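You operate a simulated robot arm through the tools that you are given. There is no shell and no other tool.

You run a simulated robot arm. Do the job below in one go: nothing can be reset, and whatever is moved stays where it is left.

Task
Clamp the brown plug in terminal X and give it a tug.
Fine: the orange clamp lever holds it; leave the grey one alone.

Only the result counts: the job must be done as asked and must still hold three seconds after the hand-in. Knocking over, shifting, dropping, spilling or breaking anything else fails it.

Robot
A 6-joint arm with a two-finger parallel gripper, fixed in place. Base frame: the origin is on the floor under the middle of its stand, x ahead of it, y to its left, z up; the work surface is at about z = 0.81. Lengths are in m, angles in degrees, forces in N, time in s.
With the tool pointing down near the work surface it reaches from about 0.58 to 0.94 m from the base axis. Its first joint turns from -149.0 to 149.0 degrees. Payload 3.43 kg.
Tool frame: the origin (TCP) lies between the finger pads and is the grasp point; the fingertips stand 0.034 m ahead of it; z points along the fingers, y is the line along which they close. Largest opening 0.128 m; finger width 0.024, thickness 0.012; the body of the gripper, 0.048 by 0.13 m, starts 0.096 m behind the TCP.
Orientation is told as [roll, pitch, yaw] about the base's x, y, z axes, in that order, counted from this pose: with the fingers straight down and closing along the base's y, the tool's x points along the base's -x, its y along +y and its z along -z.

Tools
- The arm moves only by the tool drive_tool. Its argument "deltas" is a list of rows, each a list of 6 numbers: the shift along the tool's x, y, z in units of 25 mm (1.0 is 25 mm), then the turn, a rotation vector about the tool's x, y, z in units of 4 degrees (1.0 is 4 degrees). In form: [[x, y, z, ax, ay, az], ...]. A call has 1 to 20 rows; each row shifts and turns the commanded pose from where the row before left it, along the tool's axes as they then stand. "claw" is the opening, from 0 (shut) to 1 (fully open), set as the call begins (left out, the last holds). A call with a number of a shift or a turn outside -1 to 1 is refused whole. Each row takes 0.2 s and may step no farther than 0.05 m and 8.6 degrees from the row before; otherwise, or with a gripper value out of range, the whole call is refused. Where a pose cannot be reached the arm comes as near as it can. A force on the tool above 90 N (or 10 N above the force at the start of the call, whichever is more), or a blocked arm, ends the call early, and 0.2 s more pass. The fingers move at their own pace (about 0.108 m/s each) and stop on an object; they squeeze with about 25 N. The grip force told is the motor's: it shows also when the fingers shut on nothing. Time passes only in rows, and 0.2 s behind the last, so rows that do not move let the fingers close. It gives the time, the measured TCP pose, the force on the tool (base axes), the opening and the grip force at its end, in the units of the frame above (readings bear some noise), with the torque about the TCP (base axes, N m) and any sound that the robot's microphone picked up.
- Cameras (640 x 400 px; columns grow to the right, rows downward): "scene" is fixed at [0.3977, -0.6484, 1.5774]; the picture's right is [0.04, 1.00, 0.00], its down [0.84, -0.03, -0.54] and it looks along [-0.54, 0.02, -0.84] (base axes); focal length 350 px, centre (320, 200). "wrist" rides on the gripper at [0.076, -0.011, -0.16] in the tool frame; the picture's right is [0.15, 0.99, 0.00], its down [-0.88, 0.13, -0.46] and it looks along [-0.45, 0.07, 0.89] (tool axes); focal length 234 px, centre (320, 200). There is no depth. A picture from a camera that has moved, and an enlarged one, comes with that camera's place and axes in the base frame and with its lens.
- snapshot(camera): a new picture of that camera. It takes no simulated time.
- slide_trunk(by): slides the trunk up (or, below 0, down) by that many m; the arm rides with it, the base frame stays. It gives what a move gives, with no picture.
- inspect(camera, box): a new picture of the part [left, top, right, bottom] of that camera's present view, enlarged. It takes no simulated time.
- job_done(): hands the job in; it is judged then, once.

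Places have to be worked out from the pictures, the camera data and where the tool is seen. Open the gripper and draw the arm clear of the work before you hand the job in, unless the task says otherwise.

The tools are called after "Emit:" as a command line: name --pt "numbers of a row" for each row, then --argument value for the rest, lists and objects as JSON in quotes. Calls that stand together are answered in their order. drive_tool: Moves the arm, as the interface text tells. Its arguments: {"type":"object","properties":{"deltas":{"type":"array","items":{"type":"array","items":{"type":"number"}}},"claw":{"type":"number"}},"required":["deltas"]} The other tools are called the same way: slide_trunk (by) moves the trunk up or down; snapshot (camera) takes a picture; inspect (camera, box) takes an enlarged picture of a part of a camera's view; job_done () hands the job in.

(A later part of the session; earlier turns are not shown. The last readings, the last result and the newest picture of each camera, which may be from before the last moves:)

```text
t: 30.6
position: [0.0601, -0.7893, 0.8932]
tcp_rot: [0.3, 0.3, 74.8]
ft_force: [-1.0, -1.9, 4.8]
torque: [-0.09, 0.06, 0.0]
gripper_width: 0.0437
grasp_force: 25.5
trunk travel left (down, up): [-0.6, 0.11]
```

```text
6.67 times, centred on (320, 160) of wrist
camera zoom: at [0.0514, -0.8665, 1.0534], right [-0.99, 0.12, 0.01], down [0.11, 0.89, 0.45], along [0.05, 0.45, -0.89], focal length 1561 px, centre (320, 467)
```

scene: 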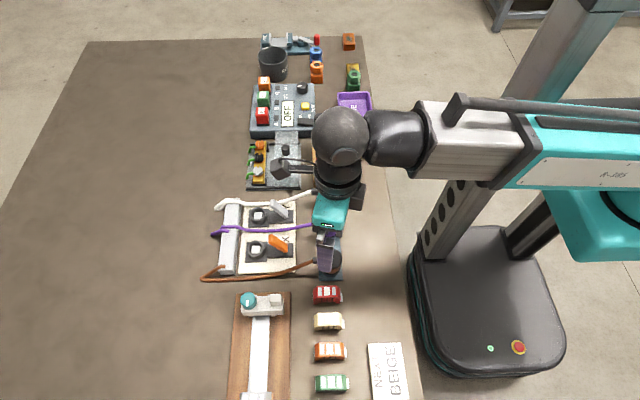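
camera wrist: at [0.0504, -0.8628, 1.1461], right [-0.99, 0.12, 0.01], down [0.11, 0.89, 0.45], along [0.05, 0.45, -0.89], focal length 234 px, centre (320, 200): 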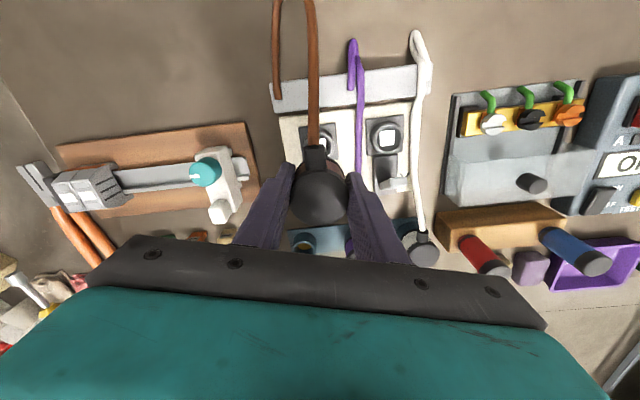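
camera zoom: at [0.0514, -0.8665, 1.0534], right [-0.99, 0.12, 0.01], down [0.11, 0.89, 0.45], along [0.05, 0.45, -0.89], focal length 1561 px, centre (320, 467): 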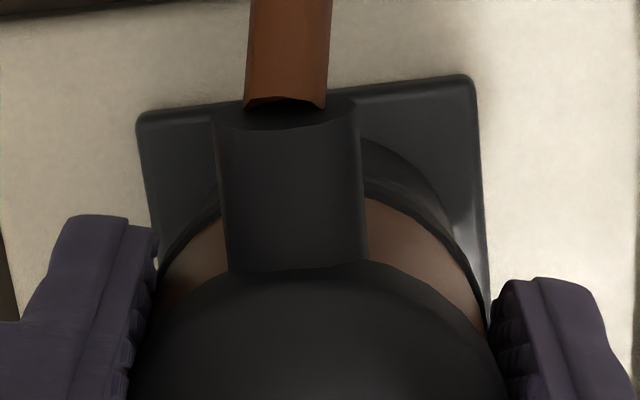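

I'll zoom tighter on each side of the ring in the wrist view to judge the x offset.

Emit:
inspect --camera "wrist" --box '[294, 140, 322, 158]'

Emit:
inspect --camera "wrist" --box '[328, 140, 356, 158]'

Emit:
inspect --camera "scene" --box '[246, 236, 274, 262]'

```text
16.00 times, centred on (308, 149) of wrist
camera zoom: at [0.0514, -0.8665, 1.0534], right [-0.99, 0.12, 0.01], down [0.11, 0.89, 0.45], along [0.05, 0.45, -0.89], focal length 3747 px, centre (512, 1016)
```

zoom: 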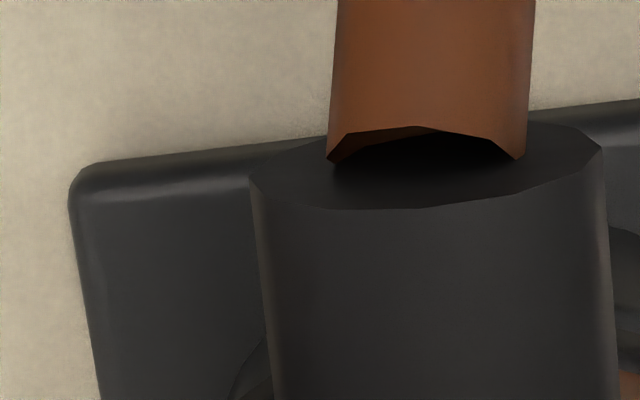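

```text
16.00 times, centred on (342, 149) of wrist
camera zoom: at [0.0514, -0.8665, 1.0534], right [-0.99, 0.12, 0.01], down [0.11, 0.89, 0.45], along [0.05, 0.45, -0.89], focal length 3747 px, centre (-32, 1016)
```

zoom: 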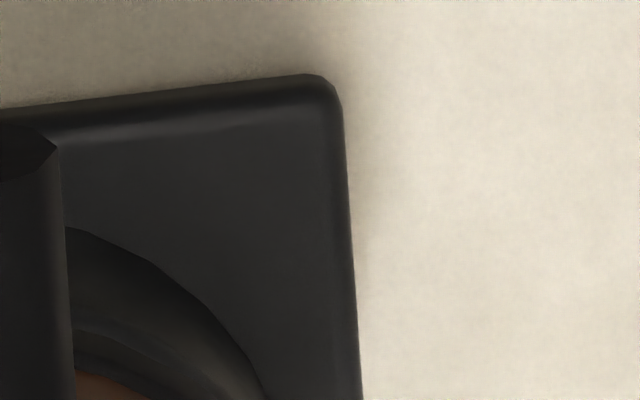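

```text
15.38 times, centred on (260, 249) of scene
camera zoom: at [0.3977, -0.6484, 1.5774], right [0.04, 1.0, 0.0], down [0.84, -0.03, -0.54], along [-0.54, 0.02, -0.84], focal length 5391 px, centre (1243, -554)
```

zoom: 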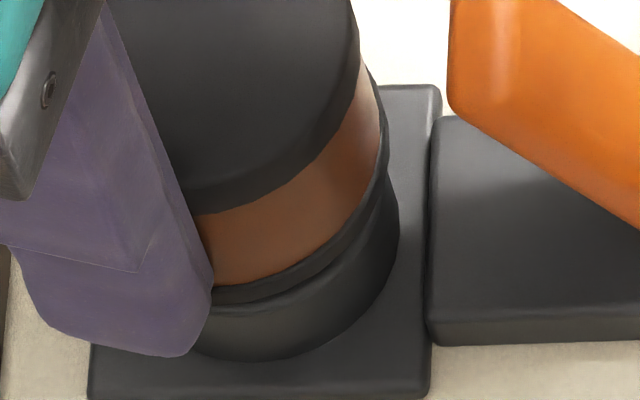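

In the close-up, the plug's flange is almost resting on the ring, so the pin is already inside and only 1–2 mm may remain. I'll take a still reading to see the settled state.

Emit:
drive_tool --pt "0 0 0 0 0 0" --pt "0 0 0 0 0 0"

```text
t: 31.2
position: [0.0599, -0.7893, 0.893]
tcp_rot: [0.3, 0.3, 74.9]
ft_force: [-2.5, 0.8, 0.3]
torque: [0.02, 0.06, 0.01]
gripper_width: 0.0434
grasp_force: 25.4
trunk travel left (down, up): [-0.6, 0.11]
```

It's now unloaded at z 0.893. I'll press down a little more to see whether it goes further in.

Emit:
drive_tool --pt "0 0 0.1 0 0 0" --pt "0 0 0.1 0 0 0" --pt "0 0 0 0 0 0"

Emit:
inspect --camera "scene" --box '[246, 236, 274, 262]'

```text
t: 32.0
position: [0.06, -0.7887, 0.8926]
tcp_rot: [0.0, 0.5, 75.0]
ft_force: [1.3, -3.3, 29.7]
torque: [0.07, -0.15, 0.0]
gripper_width: 0.0441
grasp_force: 25.2
trunk travel left (down, up): [-0.6, 0.11]
```

```text
15.38 times, centred on (260, 249) of scene
camera zoom: at [0.3977, -0.6484, 1.5774], right [0.04, 1.0, 0.0], down [0.84, -0.03, -0.54], along [-0.54, 0.02, -0.84], focal length 5391 px, centre (1243, -554)
```

zoom: 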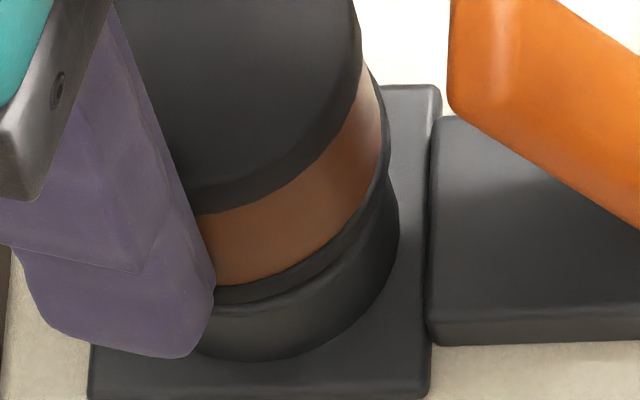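

A firm stop at z 0.8926. I need to know whether the flange really sits on the ring, so I'll zoom far in on that seam and compare it with the purple plug in its holder.

Emit:
inspect --camera "scene" --box '[256, 245, 268, 255]'

Emit:
inspect --camera "scene" --box '[321, 228, 337, 242]'

```text
16.00 times, centred on (262, 250) of scene
camera zoom: at [0.3977, -0.6484, 1.5774], right [0.04, 1.0, 0.0], down [0.84, -0.03, -0.54], along [-0.54, 0.02, -0.84], focal length 5607 px, centre (1248, -600)
```

zoom: 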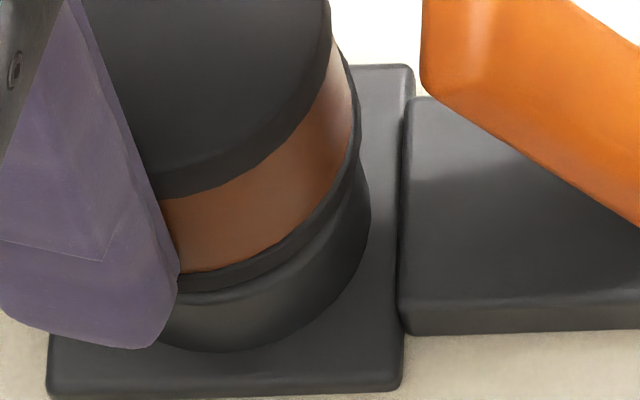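

```text
16.00 times, centred on (329, 235) of scene
camera zoom: at [0.3977, -0.6484, 1.5774], right [0.04, 1.0, 0.0], down [0.84, -0.03, -0.54], along [-0.54, 0.02, -0.84], focal length 5607 px, centre (176, -360)
```

zoom: 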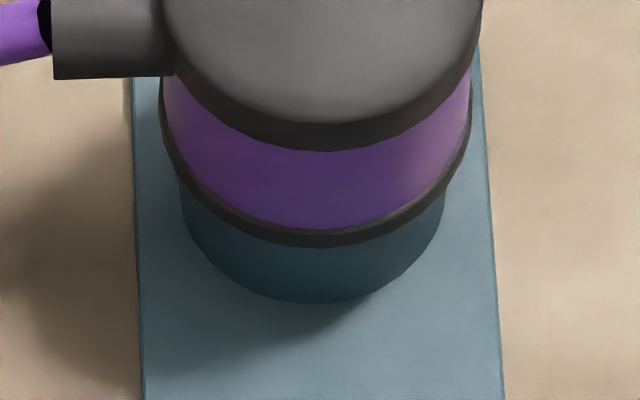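

A thin strip of ring rim is visible in front of the flange, so it isn't fully down yet. I'll unload and then probe sideways in small steps to learn whether the pin is captured by the ring and where its centre is.

Emit:
drive_tool --pt "0 0 -0.1 0 0 0" --pt "0 0 -0.08 0 0 0" --pt "0 0 0 0 0 0"

Emit:
drive_tool --pt "-0.077 0.021 0 0 0 0" --pt "0 0 0 0 0 0"

```text
t: 32.8
position: [0.06, -0.7889, 0.8939]
tcp_rot: [0.3, 0.2, 74.9]
ft_force: [0.6, -1.6, 4.8]
torque: [-0.04, -0.06, 0.01]
gripper_width: 0.0437
grasp_force: 25.4
trunk travel left (down, up): [-0.6, 0.11]
```

```text
t: 33.4
position: [0.0591, -0.789, 0.8923]
tcp_rot: [0.3, 0.3, 75.0]
ft_force: [-1.1, -3.3, -2.5]
torque: [-0.19, 0.11, -0.01]
gripper_width: 0.0435
grasp_force: 25.2
trunk travel left (down, up): [-0.6, 0.11]
```

Little y motion resulted, with a -3 N push back. I'll probe another 2 mm in +y to see whether there is a wall.

Emit:
drive_tool --pt "-0.077 0.021 0 0 0 0" --pt "0 0 0 0 0 0"

```text
t: 34.0
position: [0.0607, -0.7878, 0.8945]
tcp_rot: [0.3, 0.4, 75.0]
ft_force: [-3.7, -15.5, -2.3]
torque: [-0.78, 0.2, -0.03]
gripper_width: 0.0438
grasp_force: 25.2
trunk travel left (down, up): [-0.6, 0.11]
```

There is a wall: 15.5 N pushing -y, acting about 50 mm below the TCP. So the pin is inside the ring and touching its +y side. Next I'll probe toward -y to find the opposite wall.

Emit:
drive_tool --pt "0.077 -0.021 0 0 0 0" --pt "0.077 -0.021 0 0 0 0" --pt "0.077 -0.021 0 0 0 0" --pt "0 0 0 0 0 0"

Emit:
drive_tool --pt "0.058 -0.016 0 0 0 0" --pt "0 0 0 0 0 0"

```text
t: 35.0
position: [0.0597, -0.7909, 0.8938]
tcp_rot: [0.3, 0.2, 74.9]
ft_force: [0.6, 4.6, -1.3]
torque: [0.21, 0.0, 0.01]
gripper_width: 0.0436
grasp_force: 25.0
trunk travel left (down, up): [-0.6, 0.11]
```

```text
t: 35.6
position: [0.0601, -0.7925, 0.8953]
tcp_rot: [0.3, 0.0, 74.9]
ft_force: [0.5, 15.7, -3.7]
torque: [0.82, -0.01, 0.04]
gripper_width: 0.0436
grasp_force: 25.1
trunk travel left (down, up): [-0.6, 0.11]
```

The walls are symmetric: contact at +1.45 mm and -1.4 mm of the original y, so y is centred with about 1.4 mm clearance each way. I'll return to that y and probe ±x the same way.

Emit:
drive_tool --pt "-0.135 0.0365 0 0 0 0" --pt "0 0 0 0 0 0" --pt "-0.0313 -0.1159 0 0 0 0" --pt "0 0 0 0 0 0"

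Emit:
drive_tool --pt "0.0313 0.1159 0 0 0 0" --pt "0.0313 0.1159 0 0 0 0" --pt "0 0 0 0 0 0"

```text
t: 36.6
position: [0.0601, -0.79, 0.8936]
tcp_rot: [0.4, 0.4, 74.8]
ft_force: [-11.3, -2.0, 1.7]
torque: [-0.12, 0.53, 0.01]
gripper_width: 0.0436
grasp_force: 25.0
trunk travel left (down, up): [-0.6, 0.11]
```

```text
t: 37.4
position: [0.0568, -0.7896, 0.8935]
tcp_rot: [0.3, 0.2, 75.0]
ft_force: [0.9, 0.8, -2.2]
torque: [0.02, -0.08, 0.0]
gripper_width: 0.0436
grasp_force: 25.1
trunk travel left (down, up): [-0.6, 0.11]
```

The +x wall contacts at about +1.3 mm, but at -3 mm in x there is hardly any force. I'll probe 1.5 mm further to find the -x wall.

Emit:
drive_tool --pt "0.0156 0.058 0 0 0 0" --pt "0 0 0 0 0 0"

```text
t: 38.0
position: [0.0571, -0.7894, 0.8941]
tcp_rot: [0.1, 0.2, 75.0]
ft_force: [10.7, 1.5, -2.2]
torque: [0.07, -0.57, -0.06]
gripper_width: 0.0438
grasp_force: 24.9
trunk travel left (down, up): [-0.6, 0.11]
```

The -x wall contacts at about -3.0 mm, so the ring centre is about 0.85 mm to -x of where I was. I'll centre there and press down again.

Emit:
drive_tool --pt "-0.038 -0.141 0 0 0 0" --pt "0 0 0 0 0 0" --pt "0 0 0.1 0 0 0" --pt "0 0 0 0 0 0"

Emit:
drive_tool --pt "0 0 0.1 0 0 0" --pt "0 0 0 0 0 0"

```text
t: 39.0
position: [0.0578, -0.789, 0.8934]
tcp_rot: [0.4, 0.4, 74.9]
ft_force: [-2.6, -1.7, 8.2]
torque: [-0.08, 0.06, 0.0]
gripper_width: 0.0436
grasp_force: 25.0
trunk travel left (down, up): [-0.6, 0.11]
```

```text
t: 39.6
position: [0.058, -0.7892, 0.8935]
tcp_rot: [0.3, 0.6, 74.9]
ft_force: [-5.7, -7.7, 36.6]
torque: [-0.26, 0.19, 0.01]
gripper_width: 0.0437
grasp_force: 24.6
trunk travel left (down, up): [-0.6, 0.11]
```

Again a firm stop at the same height, now centred. I'll study the identical empty socket Y closely to learn what is inside the ring and how deep the seat is.

Emit:
inspect --camera "scene" --box '[247, 203, 273, 229]'

Emit:
inspect --camera "wrist" --box '[380, 110, 430, 160]'

Emit:
snapshot --camera "wrist"

```text
15.38 times, centred on (260, 216) of scene
camera zoom: at [0.3977, -0.6484, 1.5774], right [0.04, 1.0, 0.0], down [0.84, -0.03, -0.54], along [-0.54, 0.02, -0.84], focal length 5391 px, centre (1243, -46)
```

zoom: 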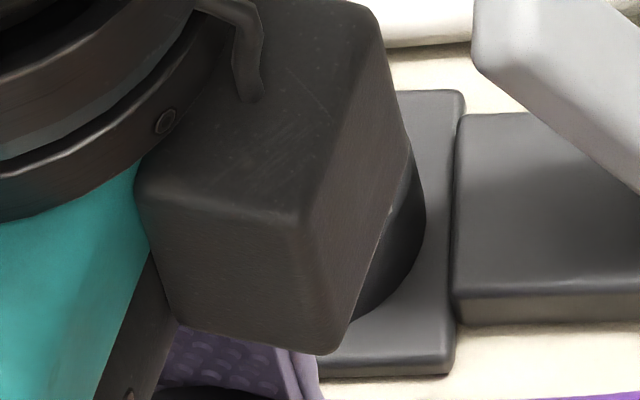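

```text
8.00 times, centred on (405, 135) of wrist
camera zoom: at [0.0491, -0.8652, 1.0534], right [-0.99, 0.12, 0.01], down [0.11, 0.89, 0.45], along [0.05, 0.44, -0.89], focal length 1873 px, centre (-360, 720)
```

zoom: 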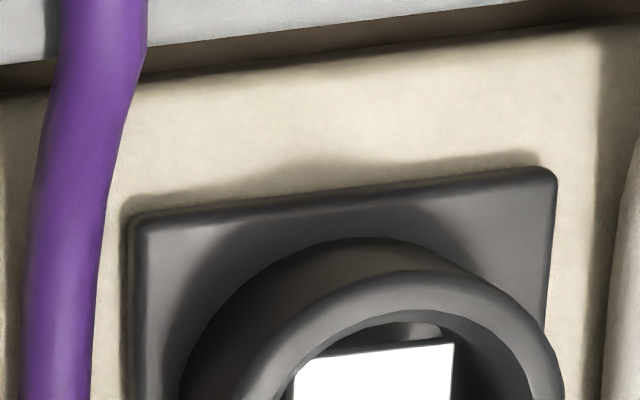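

```text
taken
camera wrist: at [0.0491, -0.8652, 1.0534], right [-0.99, 0.12, 0.01], down [0.11, 0.89, 0.45], along [0.05, 0.44, -0.89], focal length 234 px, centre (320, 200)
```

wrist: 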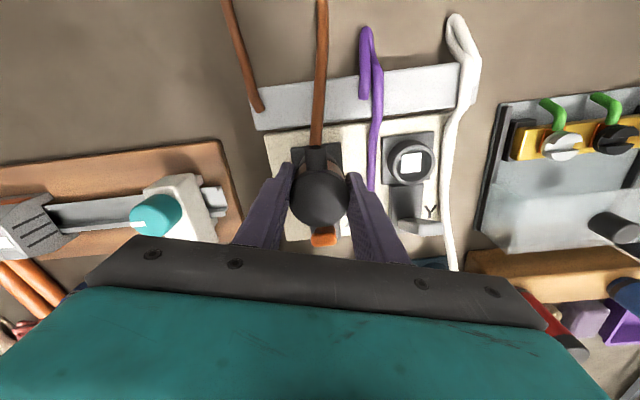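

I'll look at the full interior of socket Y in the wrist view.

Emit:
inspect --camera "wrist" --box '[388, 138, 434, 184]'

Emit:
inspect --camera "wrist" --box '[395, 145, 425, 178]'

```text
8.70 times, centred on (411, 161) of wrist
camera zoom: at [0.0491, -0.8652, 1.0534], right [-0.99, 0.12, 0.01], down [0.11, 0.89, 0.45], along [0.05, 0.44, -0.89], focal length 2036 px, centre (-471, 539)
```

zoom: 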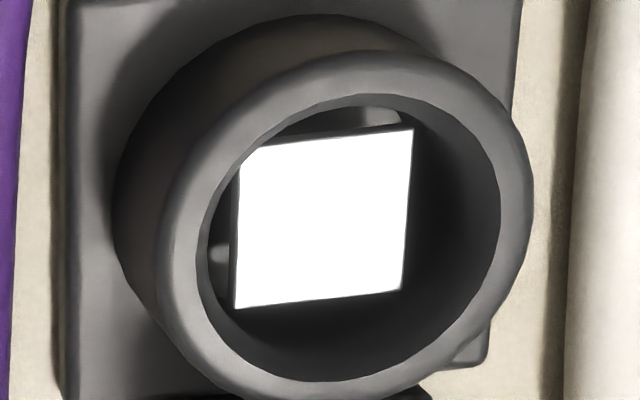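

```text
12.12 times, centred on (410, 162) of wrist
camera zoom: at [0.0491, -0.8652, 1.0534], right [-0.99, 0.12, 0.01], down [0.11, 0.89, 0.45], along [0.05, 0.44, -0.89], focal length 2838 px, centre (-771, 667)
```

zoom: 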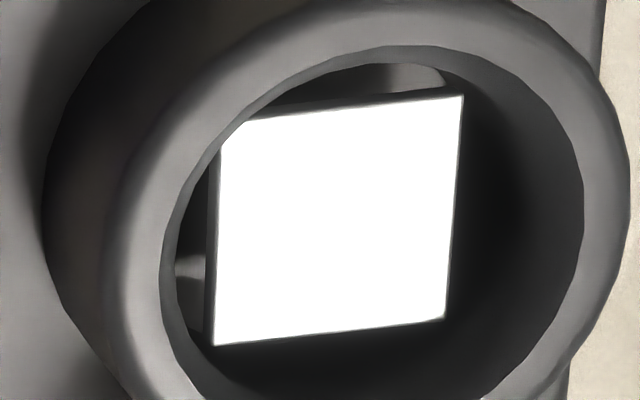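

The white square is a raised square post, so the plug is keyed and currently sits on top of the post. The boot appears turned about 2° toward -x, so I'll unload, turn the plug +2° in yaw, and press lightly.

Emit:
drive_tool --pt "0 0 -0.16 0 0 0" --pt "0 0 0 0 0 0" --pt "0 0 0 0 0 -0.5" --pt "0 0 0 0 0 0" --pt "0 0 0.1 0 0 0" --pt "0 0 0 0 0 0"

```text
t: 41.0
position: [0.0599, -0.7881, 0.8924]
tcp_rot: [0.2, 0.5, 76.9]
ft_force: [0.9, -0.5, 26.4]
torque: [0.13, -0.1, -0.02]
gripper_width: 0.0434
grasp_force: 25.1
trunk travel left (down, up): [-0.6, 0.11]
```

No drop yet. I'll check the plug's yaw in the view and read again.

Emit:
drive_tool --pt "0 0 -0.1 0 0 0" --pt "0 0 0 0 0 0"

Emit:
inspect --camera "wrist" --box '[285, 130, 355, 190]'

Emit:
inspect --camera "wrist" --box '[300, 138, 340, 176]'

```text
t: 41.6
position: [0.0595, -0.7876, 0.8925]
tcp_rot: [0.3, 0.2, 76.9]
ft_force: [1.3, 4.0, 11.5]
torque: [0.24, -0.11, 0.0]
gripper_width: 0.0436
grasp_force: 25.2
trunk travel left (down, up): [-0.6, 0.11]
```

```text
6.67 times, centred on (320, 160) of wrist
camera zoom: at [0.0529, -0.8657, 1.0528], right [-1.0, 0.08, 0.01], down [0.07, 0.89, 0.45], along [0.03, 0.45, -0.89], focal length 1561 px, centre (320, 467)
```

zoom: 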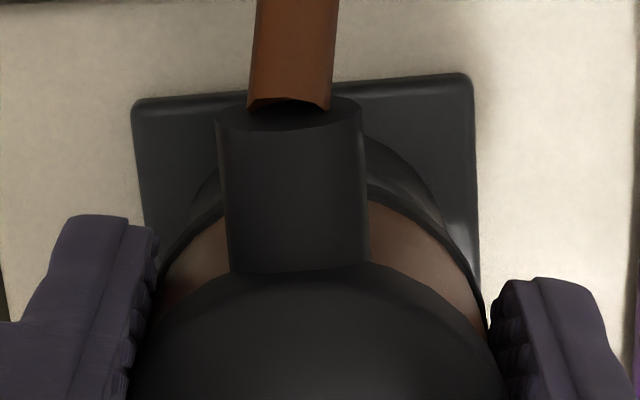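

```text
10.53 times, centred on (320, 157) of wrist
camera zoom: at [0.0529, -0.8657, 1.0528], right [-1.0, 0.08, 0.01], down [0.07, 0.89, 0.45], along [0.03, 0.45, -0.89], focal length 2465 px, centre (320, 653)
```

zoom: 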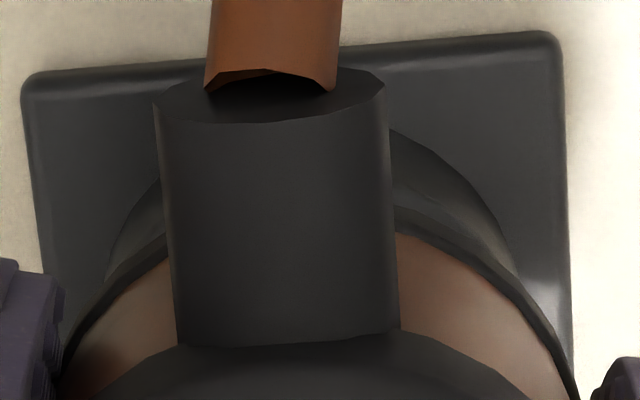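

The pad inside is only about 2 mm thick and sits roughly 10 mm below the rim, so the pin is resting on its contact pad. The stop is firm and repeatable at z ≈ 0.893, so I take the plug as seated. I'll ease the load and open just enough (52 mm) to stay clear of the purple lead.

Emit:
drive_tool --pt "0 0 -0.04 0 0 0" --pt "0 0 0 0 0 0"

Emit:
drive_tool --claw 0.41 --pt "0 0 0 0 0 0" --pt "0 0 0 0 0 0" --pt "0 0 0 0 0 0"

Emit:
inspect --camera "wrist" --box '[250, 110, 410, 240]'

Emit:
inspect --camera "scene" --box '[240, 225, 290, 265]'

```text
t: 42.2
position: [0.0586, -0.7894, 0.8928]
tcp_rot: [0.3, 0.2, 76.9]
ft_force: [0.0, -0.4, -0.2]
torque: [0.05, 0.0, 0.02]
gripper_width: 0.0436
grasp_force: 25.1
trunk travel left (down, up): [-0.6, 0.11]
```

```text
t: 43.0
position: [0.059, -0.7892, 0.8937]
tcp_rot: [0.3, 0.3, 76.9]
ft_force: [-0.1, -0.4, 0.4]
torque: [0.04, 0.01, 0.04]
gripper_width: 0.0525
grasp_force: 0.1
trunk travel left (down, up): [-0.6, 0.11]
```

```text
3.08 times, centred on (330, 175) of wrist
camera zoom: at [0.053, -0.8666, 1.0538], right [-1.0, 0.08, 0.01], down [0.08, 0.89, 0.45], along [0.03, 0.45, -0.89], focal length 720 px, centre (289, 277)
```

zoom: 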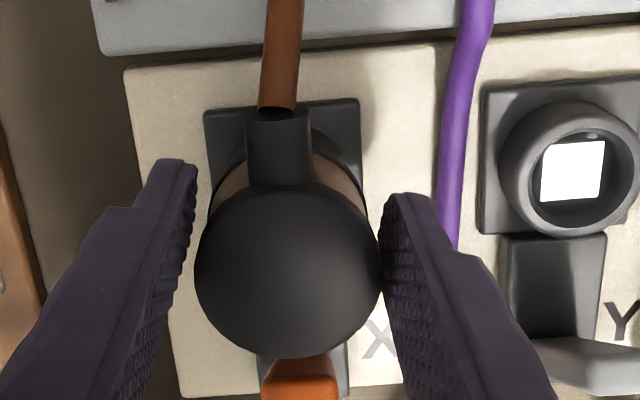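

```text
10.00 times, centred on (265, 245) of scene
camera zoom: at [0.3977, -0.6484, 1.5774], right [0.04, 1.0, 0.0], down [0.84, -0.03, -0.54], along [-0.54, 0.02, -0.84], focal length 3504 px, centre (870, -250)
```

zoom: 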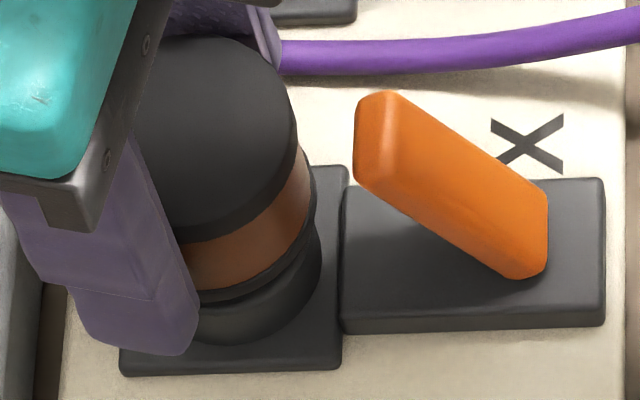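

The plug stands in the ring on its own, released. I'll rise straight up to get clear and look at it properly.

Emit:
drive_tool --pt "0 0 -0.3 0 0 0" --pt "0 0 -0.5 0 0 0" --pt "0 0 -0.7 0 0 0" --pt "0 0 -0.8 0 0 0" --pt "0 0 -0.8 0 0 0" --pt "0 0 0 0 0 0"

Emit:
inspect --camera "wrist" --box '[260, 60, 400, 200]'

Emit:
inspect --camera "scene" --box '[220, 210, 300, 270]'

```text
t: 44.4
position: [0.0605, -0.7895, 0.9735]
tcp_rot: [0.3, 0.3, 76.9]
ft_force: [-0.2, 0.5, 0.1]
torque: [0.01, 0.0, -0.07]
gripper_width: 0.0523
grasp_force: 0.0
trunk travel left (down, up): [-0.6, 0.11]
```

```text
2.86 times, centred on (330, 130) of wrist
camera zoom: at [0.0536, -0.8663, 1.1321], right [-1.0, 0.08, 0.01], down [0.08, 0.89, 0.45], along [0.03, 0.45, -0.89], focal length 669 px, centre (291, 400)
```

zoom: 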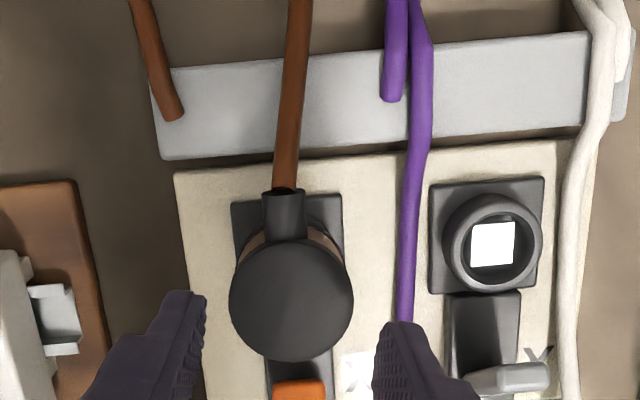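

```text
6.67 times, centred on (260, 240) of scene
camera zoom: at [0.3977, -0.6484, 1.5774], right [0.04, 1.0, 0.0], down [0.84, -0.03, -0.54], along [-0.54, 0.02, -0.84], focal length 2336 px, centre (720, -67)
```

zoom: 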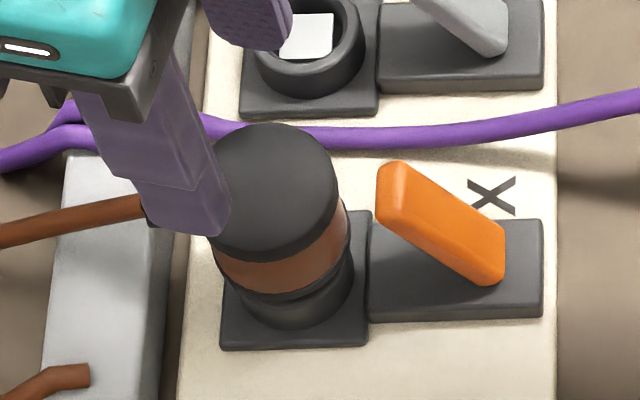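

The view is clearer now. I'll zoom on the plug–ring seam to check it's upright and how deep it sits.

Emit:
inspect --camera "scene" --box '[240, 228, 280, 262]'

Emit:
inspect --camera "wrist" --box '[290, 115, 350, 195]'

```text
11.76 times, centred on (260, 245) of scene
camera zoom: at [0.3977, -0.6484, 1.5774], right [0.04, 1.0, 0.0], down [0.84, -0.03, -0.54], along [-0.54, 0.02, -0.84], focal length 4122 px, centre (1026, -329)
```

zoom: 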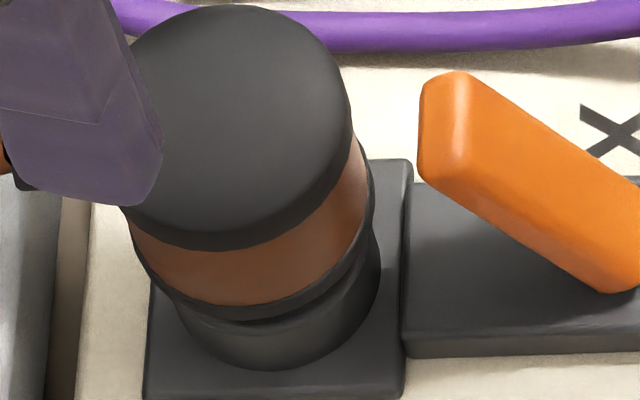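

```text
5.00 times, centred on (320, 155) of wrist
camera zoom: at [0.0536, -0.8663, 1.1321], right [-1.0, 0.08, 0.01], down [0.08, 0.89, 0.45], along [0.03, 0.45, -0.89], focal length 1171 px, centre (320, 425)
```

zoom: 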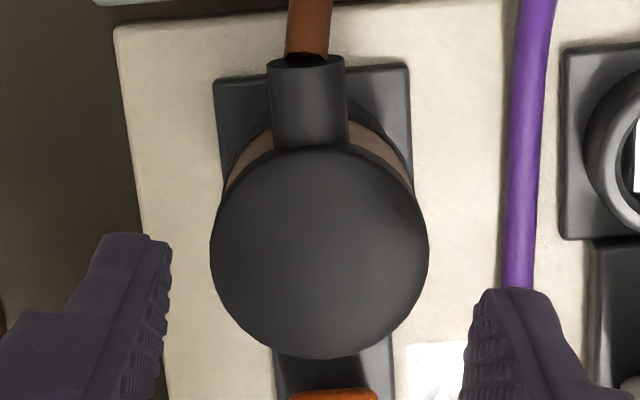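

I want to be certain about depth, so I'll zoom strongly into socket Y's interior from this new viewpoint and also look at the purple plug and the empty holder again for comparison.

Emit:
inspect --camera "wrist" --box '[410, 125, 450, 165]'

Emit:
inspect --camera "scene" --box '[250, 200, 280, 226]'

Emit:
inspect --camera "scene" --box '[318, 248, 344, 276]'

```text
10.00 times, centred on (430, 145) of wrist
camera zoom: at [0.0536, -0.8663, 1.1321], right [-1.0, 0.08, 0.01], down [0.08, 0.89, 0.45], along [0.03, 0.45, -0.89], focal length 2342 px, centre (-780, 750)
```

zoom: 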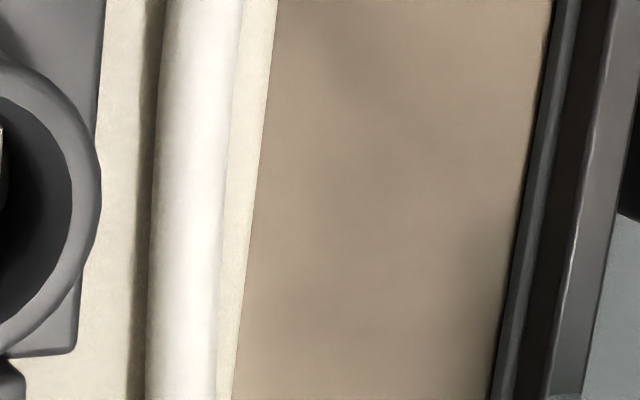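

```text
15.38 times, centred on (265, 213) of scene
camera zoom: at [0.3977, -0.6484, 1.5774], right [0.04, 1.0, 0.0], down [0.84, -0.03, -0.54], along [-0.54, 0.02, -0.84], focal length 5391 px, centre (1166, 0)
```

zoom: 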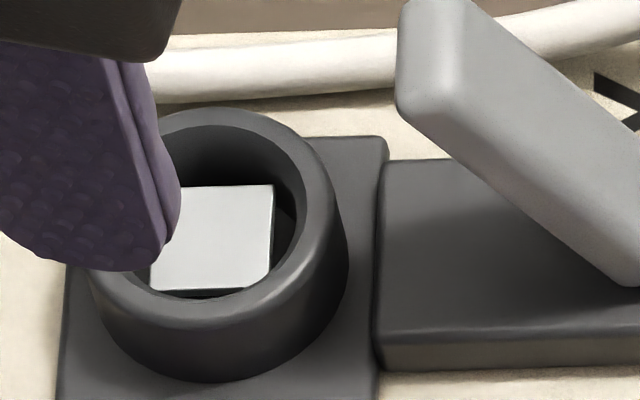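

```text
14.29 times, centred on (331, 262) of scene
camera zoom: at [0.3977, -0.6484, 1.5774], right [0.04, 1.0, 0.0], down [0.84, -0.03, -0.54], along [-0.54, 0.02, -0.84], focal length 5006 px, centre (163, -686)
```

zoom: 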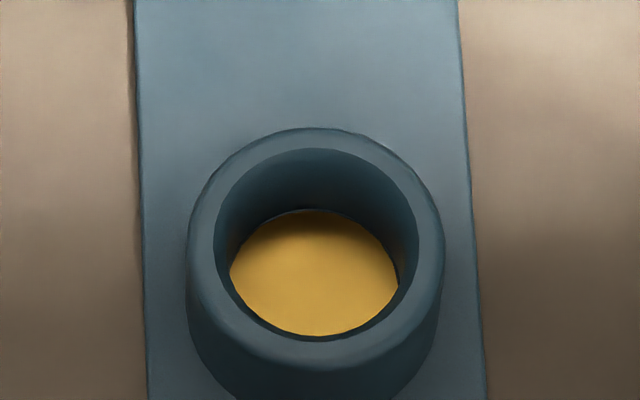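

The plug rests loosely on the pad with a several-millimetre flange gap, so before clamping I'll rule out a keyed fit. I'll go back down, re-grip, and press lightly while making small yaw and sideways moves to see whether it drops further.

Emit:
drive_tool --pt "-0.05 0.01 0.6 0 0 0" --pt "0 0 0.7 0 0 0" --pt "0 0 0.7 0 0 0" --pt "0 0 0.7 0 0 0" --pt "0 0 0.5 0 0 0" --pt "0 0 0 0 0 0"

Emit:
drive_tool --claw 0.0 --pt "0 0 0 0 0 0" --pt "0 0 0 0 0 0" --pt "0 0 0 0 0 0"

```text
t: 45.8
position: [0.0597, -0.7888, 0.8909]
tcp_rot: [0.3, 0.3, 77.0]
ft_force: [-0.3, -0.4, 0.0]
torque: [-0.01, 0.0, 0.02]
gripper_width: 0.0523
grasp_force: 0.2
trunk travel left (down, up): [-0.6, 0.11]
```

```text
t: 46.6
position: [0.0586, -0.7879, 0.891]
tcp_rot: [0.3, 0.2, 76.9]
ft_force: [-0.3, 0.6, 0.8]
torque: [0.0, -0.02, -0.01]
gripper_width: 0.0439
grasp_force: 24.5
trunk travel left (down, up): [-0.6, 0.11]
```

Re-gripped. I'll press lightly and sweep yaw ±4°.

Emit:
drive_tool --pt "0 0 0.05 0 0 0" --pt "0 0 0 0 0 0"

Emit:
drive_tool --pt "0 0 0 0 0 -0.5" --pt "0 0 0 0 0 -0.5" --pt "0 0 0 0 0 0" --pt "0 0 0 0 0 0.5" --pt "0 0 0 0 0 0.5" --pt "0 0 0 0 0 0.5" --pt "0 0 0 0 0 0.5" --pt "0 0 0 0 0 0" --pt "0 0 0 0 0 -0.5" --pt "0 0 0 0 0 -0.5" --pt "0 0 0 0 0 0"

```text
t: 47.2
position: [0.0589, -0.7882, 0.8923]
tcp_rot: [0.3, 0.3, 76.9]
ft_force: [-2.3, 0.9, 7.8]
torque: [0.03, 0.01, 0.01]
gripper_width: 0.0435
grasp_force: 25.3
trunk travel left (down, up): [-0.6, 0.11]
```

```text
t: 49.6
position: [0.0589, -0.7884, 0.8917]
tcp_rot: [0.1, 0.3, 77.0]
ft_force: [1.4, -1.5, 9.0]
torque: [-0.08, -0.15, 0.02]
gripper_width: 0.0439
grasp_force: 24.9
trunk travel left (down, up): [-0.6, 0.11]
```

No drop from yaw alone. I'll do a small spiral sideways at light load.

Emit:
drive_tool --pt "-0.007 -0.031 0 0 0 0" --pt "-0.031 0.007 0 0 0 0" --pt "0.007 0.031 0 0 0 0" --pt "0.007 0.031 0 0 0 0" --pt "0.031 -0.007 0 0 0 0" --pt "0.031 -0.007 0 0 0 0" --pt "-0.007 -0.031 0 0 0 0" --pt "-0.007 -0.031 0 0 0 0" --pt "-0.007 -0.031 0 0 0 0" --pt "-0.031 0.007 0 0 0 0" --pt "-0.031 0.007 0 0 0 0" --pt "-0.031 0.007 0 0 0 0" --pt "0.007 0.031 0 0 0 0" --pt "0.007 0.031 0 0 0 0" --pt "0.007 0.031 0 0 0 0" --pt "0 0 0 0 0 0"

```text
t: 53.0
position: [0.0588, -0.787, 0.8906]
tcp_rot: [0.2, 0.3, 76.9]
ft_force: [7.8, -9.7, 12.7]
torque: [-0.43, -0.44, -0.08]
gripper_width: 0.0438
grasp_force: 24.9
trunk travel left (down, up): [-0.6, 0.11]
```

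No further drop at any offset, so the pad is the seat. I'll re-centre, unload, release, and rise clear, then close the lever. The tug will then show whether it's clamped.

Emit:
drive_tool --pt "0.055 -0.045 0 0 0 0" --pt "0 0 0 0 0 0" --pt "0 0 -0.03 0 0 0" --pt "0 0 0 0 0 0"

Emit:
drive_tool --claw 0.42 --pt "0 0 0 0 0 0" --pt "0 0 0 0 0 0" --pt "0 0 0 0 0 0"

Emit:
inspect --camera "wrist" --box '[250, 110, 410, 240]'

```text
t: 54.0
position: [0.0586, -0.7882, 0.8902]
tcp_rot: [0.5, 0.2, 76.9]
ft_force: [0.2, 1.0, 3.7]
torque: [0.07, -0.07, 0.02]
gripper_width: 0.0438
grasp_force: 24.8
trunk travel left (down, up): [-0.6, 0.11]
```

```text
t: 54.8
position: [0.0587, -0.7888, 0.8905]
tcp_rot: [0.4, 0.4, 76.9]
ft_force: [-0.1, 0.5, -0.4]
torque: [-0.02, 0.0, 0.0]
gripper_width: 0.0535
grasp_force: 0.1
trunk travel left (down, up): [-0.6, 0.11]
```

```text
3.08 times, centred on (330, 175) of wrist
camera zoom: at [0.0527, -0.866, 1.0511], right [-1.0, 0.08, 0.01], down [0.08, 0.89, 0.45], along [0.03, 0.45, -0.89], focal length 720 px, centre (289, 277)
```

zoom: 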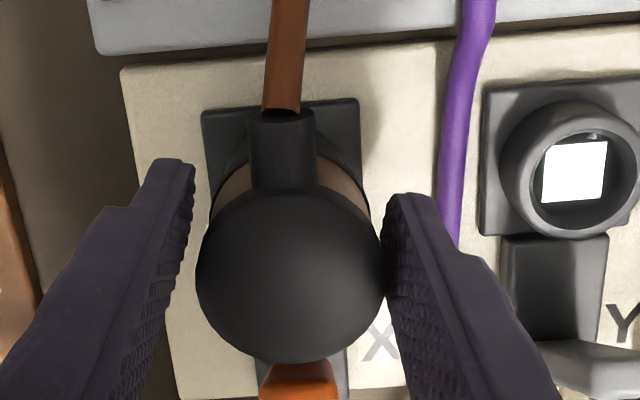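

Released again, with fingers clear of the cap. I'll rise straight up, close the fingers at height, and move over the orange lever to look.

Emit:
drive_tool --pt "0 0 -0.3 0 0 0" --pt "0 0 -0.6 0 0 0" --pt "0 0 -0.8 0 0 0" --pt "0 0 -0.8 0 0 0" --pt "0 0 -0.8 0 0 0" --pt "0 0 -0.7 0 0 0" --pt "0 0 0 0 0 0"

Emit:
drive_tool --claw 0.0 --pt "-0.6 0.139 0 0 0 0" --pt "-0.6 0.139 0 0 0 0" --pt "-0.6 0.139 0 0 0 0" --pt "-0.226 0.051 0 0 0 0" --pt "0 0 0 0 0 0"

Emit:
inspect --camera "wrist" --box '[250, 50, 410, 200]'

Emit:
inspect --camera "scene" --box '[220, 200, 320, 280]'

```text
t: 56.4
position: [0.0573, -0.7877, 0.9911]
tcp_rot: [0.2, 0.3, 76.9]
ft_force: [0.4, 0.6, -0.5]
torque: [0.03, 0.02, -0.05]
gripper_width: 0.0539
grasp_force: 0.1
trunk travel left (down, up): [-0.6, 0.11]
```

```text
t: 57.6
position: [0.0577, -0.7357, 0.9928]
tcp_rot: [0.3, 0.3, 76.9]
ft_force: [0.2, -0.6, 0.2]
torque: [0.0, -0.01, 0.02]
gripper_width: 0.0003
grasp_force: 24.8
trunk travel left (down, up): [-0.6, 0.11]
```

```text
2.67 times, centred on (330, 125) of wrist
camera zoom: at [0.0525, -0.8129, 1.1521], right [-1.0, 0.08, 0.01], down [0.08, 0.89, 0.45], along [0.03, 0.45, -0.89], focal length 624 px, centre (293, 400)
```

zoom: 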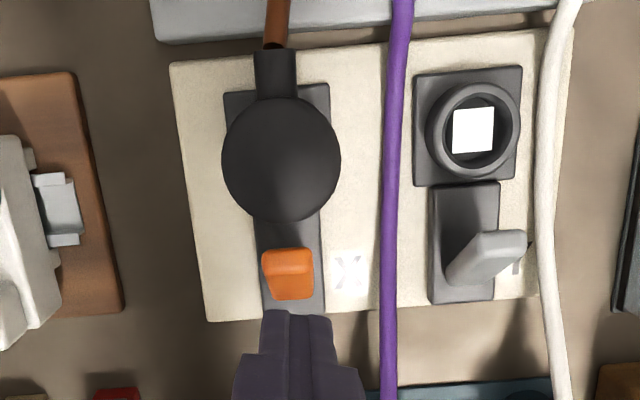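

```text
5.00 times, centred on (270, 240) of scene
camera zoom: at [0.3977, -0.6484, 1.5774], right [0.04, 1.0, 0.0], down [0.84, -0.03, -0.54], along [-0.54, 0.02, -0.84], focal length 1752 px, centre (570, 0)
```

zoom: 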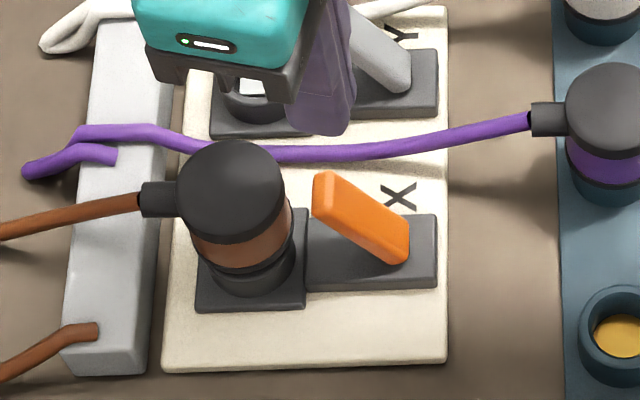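

The plug is now fully in view. I'll zoom on it and on the lever to judge the plug's posture and the lever's tip position.

Emit:
inspect --camera "scene" --box '[238, 222, 278, 264]'

Emit:
inspect --camera "wrist" --box '[295, 105, 355, 180]'

Emit:
inspect --camera "scene" --box '[275, 226, 312, 262]'

```text
9.52 times, centred on (258, 243) of scene
camera zoom: at [0.3977, -0.6484, 1.5774], right [0.04, 1.0, 0.0], down [0.84, -0.03, -0.54], along [-0.54, 0.02, -0.84], focal length 3337 px, centre (910, -210)
```

zoom: 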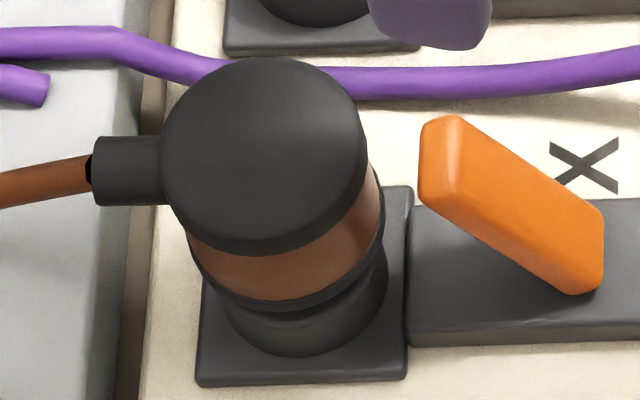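

```text
5.33 times, centred on (325, 142) of wrist
camera zoom: at [0.0525, -0.8129, 1.1521], right [-1.0, 0.08, 0.01], down [0.08, 0.89, 0.45], along [0.03, 0.45, -0.89], focal length 1249 px, centre (293, 507)
```

zoom: 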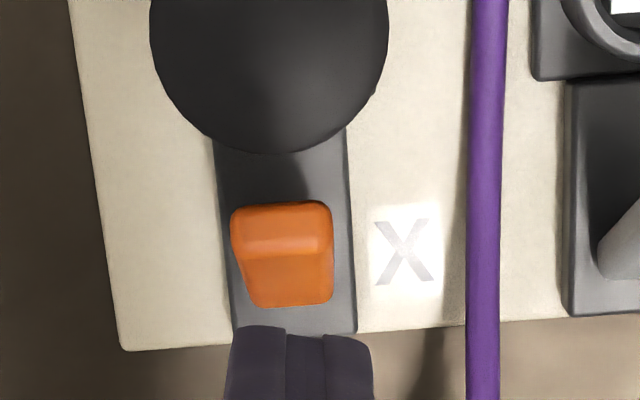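

```text
11.11 times, centred on (294, 244) of scene
camera zoom: at [0.3977, -0.6484, 1.5774], right [0.04, 1.0, 0.0], down [0.84, -0.03, -0.54], along [-0.54, 0.02, -0.84], focal length 3894 px, centre (614, -289)
```

zoom: 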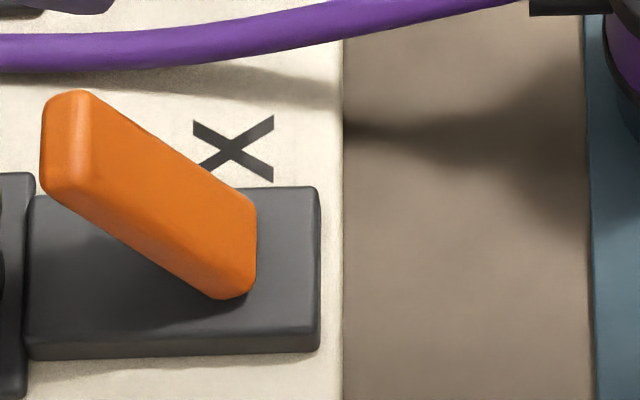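

The plug stands upright and concentric with the ring. The lever's tip is near y ≈ -0.745, z ≈ 0.905, pivoting near y ≈ -0.717. I'll position the closed fingertips over the tip at y ≈ -0.74, which is about 12 mm clear of the cap, and lower to just above it.

Emit:
drive_tool --pt "0.175 -0.04 0 0 0 0" --pt "0 0 0.6 0 0 0" --pt "0 0 0.6 0 0 0" --pt "0 0 0.45 0 0 0" --pt "0 0 0 0 0 0"

Emit:
inspect --camera "scene" --box '[230, 210, 310, 270]'

Emit:
inspect --camera "wrist" --box '[270, 100, 370, 200]'

```text
t: 58.8
position: [0.0593, -0.7407, 0.9493]
tcp_rot: [0.3, 0.3, 76.9]
ft_force: [-0.5, -0.9, -0.7]
torque: [-0.03, 0.01, -0.03]
gripper_width: 0.0
grasp_force: 24.5
trunk travel left (down, up): [-0.6, 0.11]
```

```text
6.67 times, centred on (270, 240) of scene
camera zoom: at [0.3977, -0.6484, 1.5774], right [0.04, 1.0, 0.0], down [0.84, -0.03, -0.54], along [-0.54, 0.02, -0.84], focal length 2336 px, centre (653, -67)
```

zoom: 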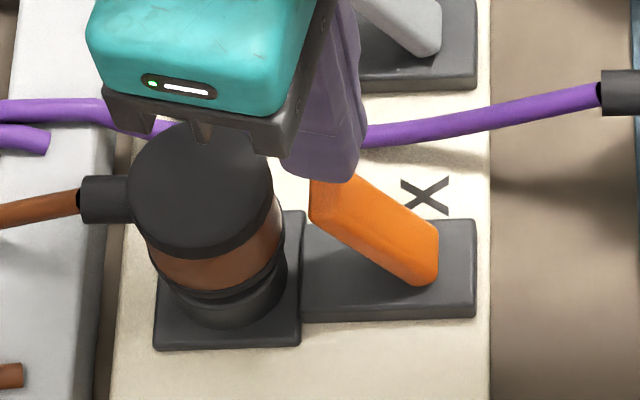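

```text
4.00 times, centred on (320, 150) of wrist
camera zoom: at [0.0534, -0.8177, 1.109], right [-1.0, 0.08, 0.01], down [0.08, 0.89, 0.45], along [0.03, 0.45, -0.89], focal length 937 px, centre (320, 400)
```

zoom: 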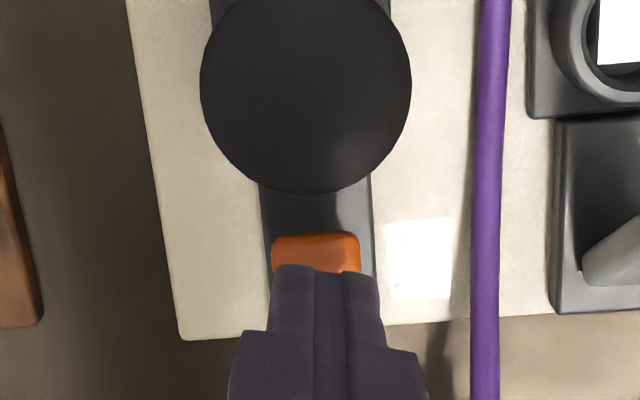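

The fingertips sit just over the lever's end. I'll press down gradually, checking force and sound.

Emit:
drive_tool --pt "0 0 0.15 0 0 0" --pt "0 0 0.15 0 0 0" --pt "0 0 0.15 0 0 0" --pt "0 0 0.15 0 0 0"

Emit:
inspect --camera "scene" --box '[230, 210, 310, 270]'

```text
t: 59.8
position: [0.0595, -0.7411, 0.9334]
tcp_rot: [0.3, 0.2, 77.0]
ft_force: [0.7, 0.3, 0.1]
torque: [-0.01, -0.02, 0.01]
gripper_width: 0.0
grasp_force: 25.4
trunk travel left (down, up): [-0.6, 0.11]
```

```text
6.67 times, centred on (270, 240) of scene
camera zoom: at [0.3977, -0.6484, 1.5774], right [0.04, 1.0, 0.0], down [0.84, -0.03, -0.54], along [-0.54, 0.02, -0.84], focal length 2336 px, centre (653, -67)
```

zoom: 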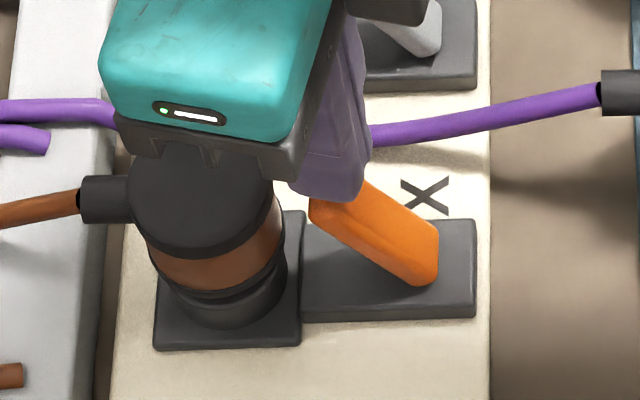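

No contact yet with the tips at z ≈ 0.899. I'll continue in smaller steps.

Emit:
drive_tool --pt "0 0 0.12 0 0 0" --pt "0 0 0.12 0 0 0" --pt "0 0 0.12 0 0 0" --pt "0 0 0 0 0 0"

Emit:
inspect --camera "scene" --box '[230, 210, 310, 270]'

```text
t: 60.8
position: [0.0586, -0.7398, 0.9292]
tcp_rot: [0.2, 0.6, 76.9]
ft_force: [0.0, -5.1, 24.9]
torque: [-0.19, -0.05, -0.04]
gripper_width: 0.0
grasp_force: 24.9
trunk travel left (down, up): [-0.6, 0.11]
```

```text
6.67 times, centred on (270, 240) of scene
camera zoom: at [0.3977, -0.6484, 1.5774], right [0.04, 1.0, 0.0], down [0.84, -0.03, -0.54], along [-0.54, 0.02, -0.84], focal length 2336 px, centre (653, -67)
```

zoom: 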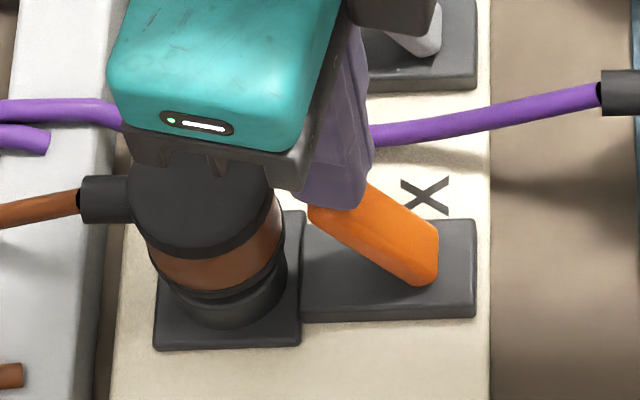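

The lever resists with 25 N at its tip and has barely moved yet. I'll press a little further and watch for it giving way.

Emit:
drive_tool --pt "0 0 0.08 0 0 0" --pt "0 0 0.08 0 0 0" --pt "0 0 0 0 0 0"

Emit:
inspect --camera "scene" --box '[275, 226, 312, 262]'

```text
t: 61.6
position: [0.059, -0.7412, 0.9275]
tcp_rot: [0.2, 0.9, 77.0]
ft_force: [2.7, -14.8, 60.1]
torque: [-0.54, -0.24, -0.12]
gripper_width: 0.0
grasp_force: 25.3
trunk travel left (down, up): [-0.6, 0.11]
```

```text
11.11 times, centred on (294, 244) of scene
camera zoom: at [0.3977, -0.6484, 1.5774], right [0.04, 1.0, 0.0], down [0.84, -0.03, -0.54], along [-0.54, 0.02, -0.84], focal length 3894 px, centre (614, -289)
```

zoom: 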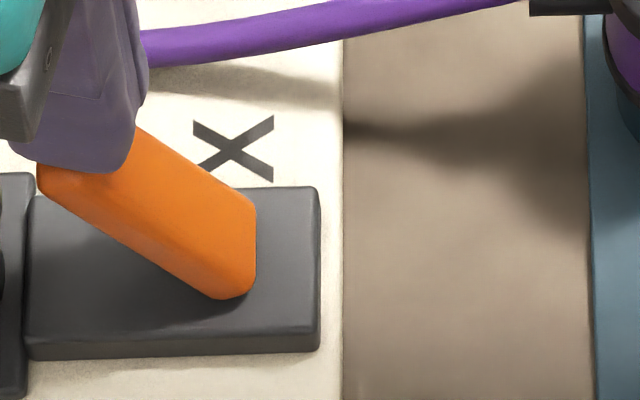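

The lever didn't move at all under 60 N, so it's already at its end stop leaning toward the socket. It must close the other way, toward +y. I'll back off upward now.

Emit:
drive_tool --pt "0 0 -0.4 0 0 0" --pt "0 0 -0.5 0 0 0" --pt "0 0 -0.6 0 0 0" --pt "0 0 0 0 0 0"

Emit:
inspect --camera "scene" --box '[230, 210, 310, 270]'

Emit:
inspect --camera "scene" --box '[275, 226, 312, 262]'

```text
t: 62.6
position: [0.0599, -0.7398, 0.9596]
tcp_rot: [0.3, 0.2, 76.8]
ft_force: [-0.4, 0.3, -0.2]
torque: [-0.01, 0.0, 0.0]
gripper_width: 0.0001
grasp_force: 25.2
trunk travel left (down, up): [-0.6, 0.11]
```

```text
6.67 times, centred on (270, 240) of scene
camera zoom: at [0.3977, -0.6484, 1.5774], right [0.04, 1.0, 0.0], down [0.84, -0.03, -0.54], along [-0.54, 0.02, -0.84], focal length 2336 px, centre (653, -67)
```

zoom: 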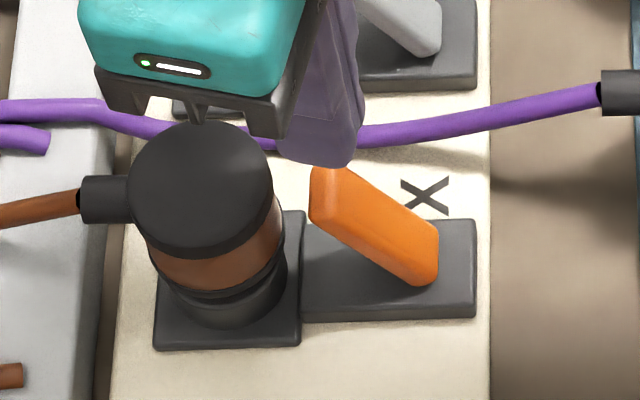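

```text
11.11 times, centred on (294, 244) of scene
camera zoom: at [0.3977, -0.6484, 1.5774], right [0.04, 1.0, 0.0], down [0.84, -0.03, -0.54], along [-0.54, 0.02, -0.84], focal length 3894 px, centre (614, -289)
```

zoom: 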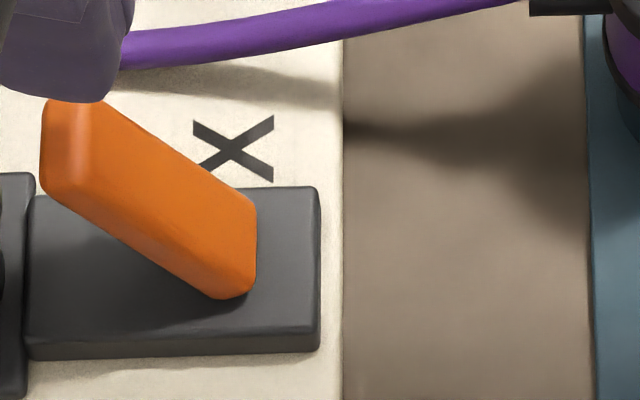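

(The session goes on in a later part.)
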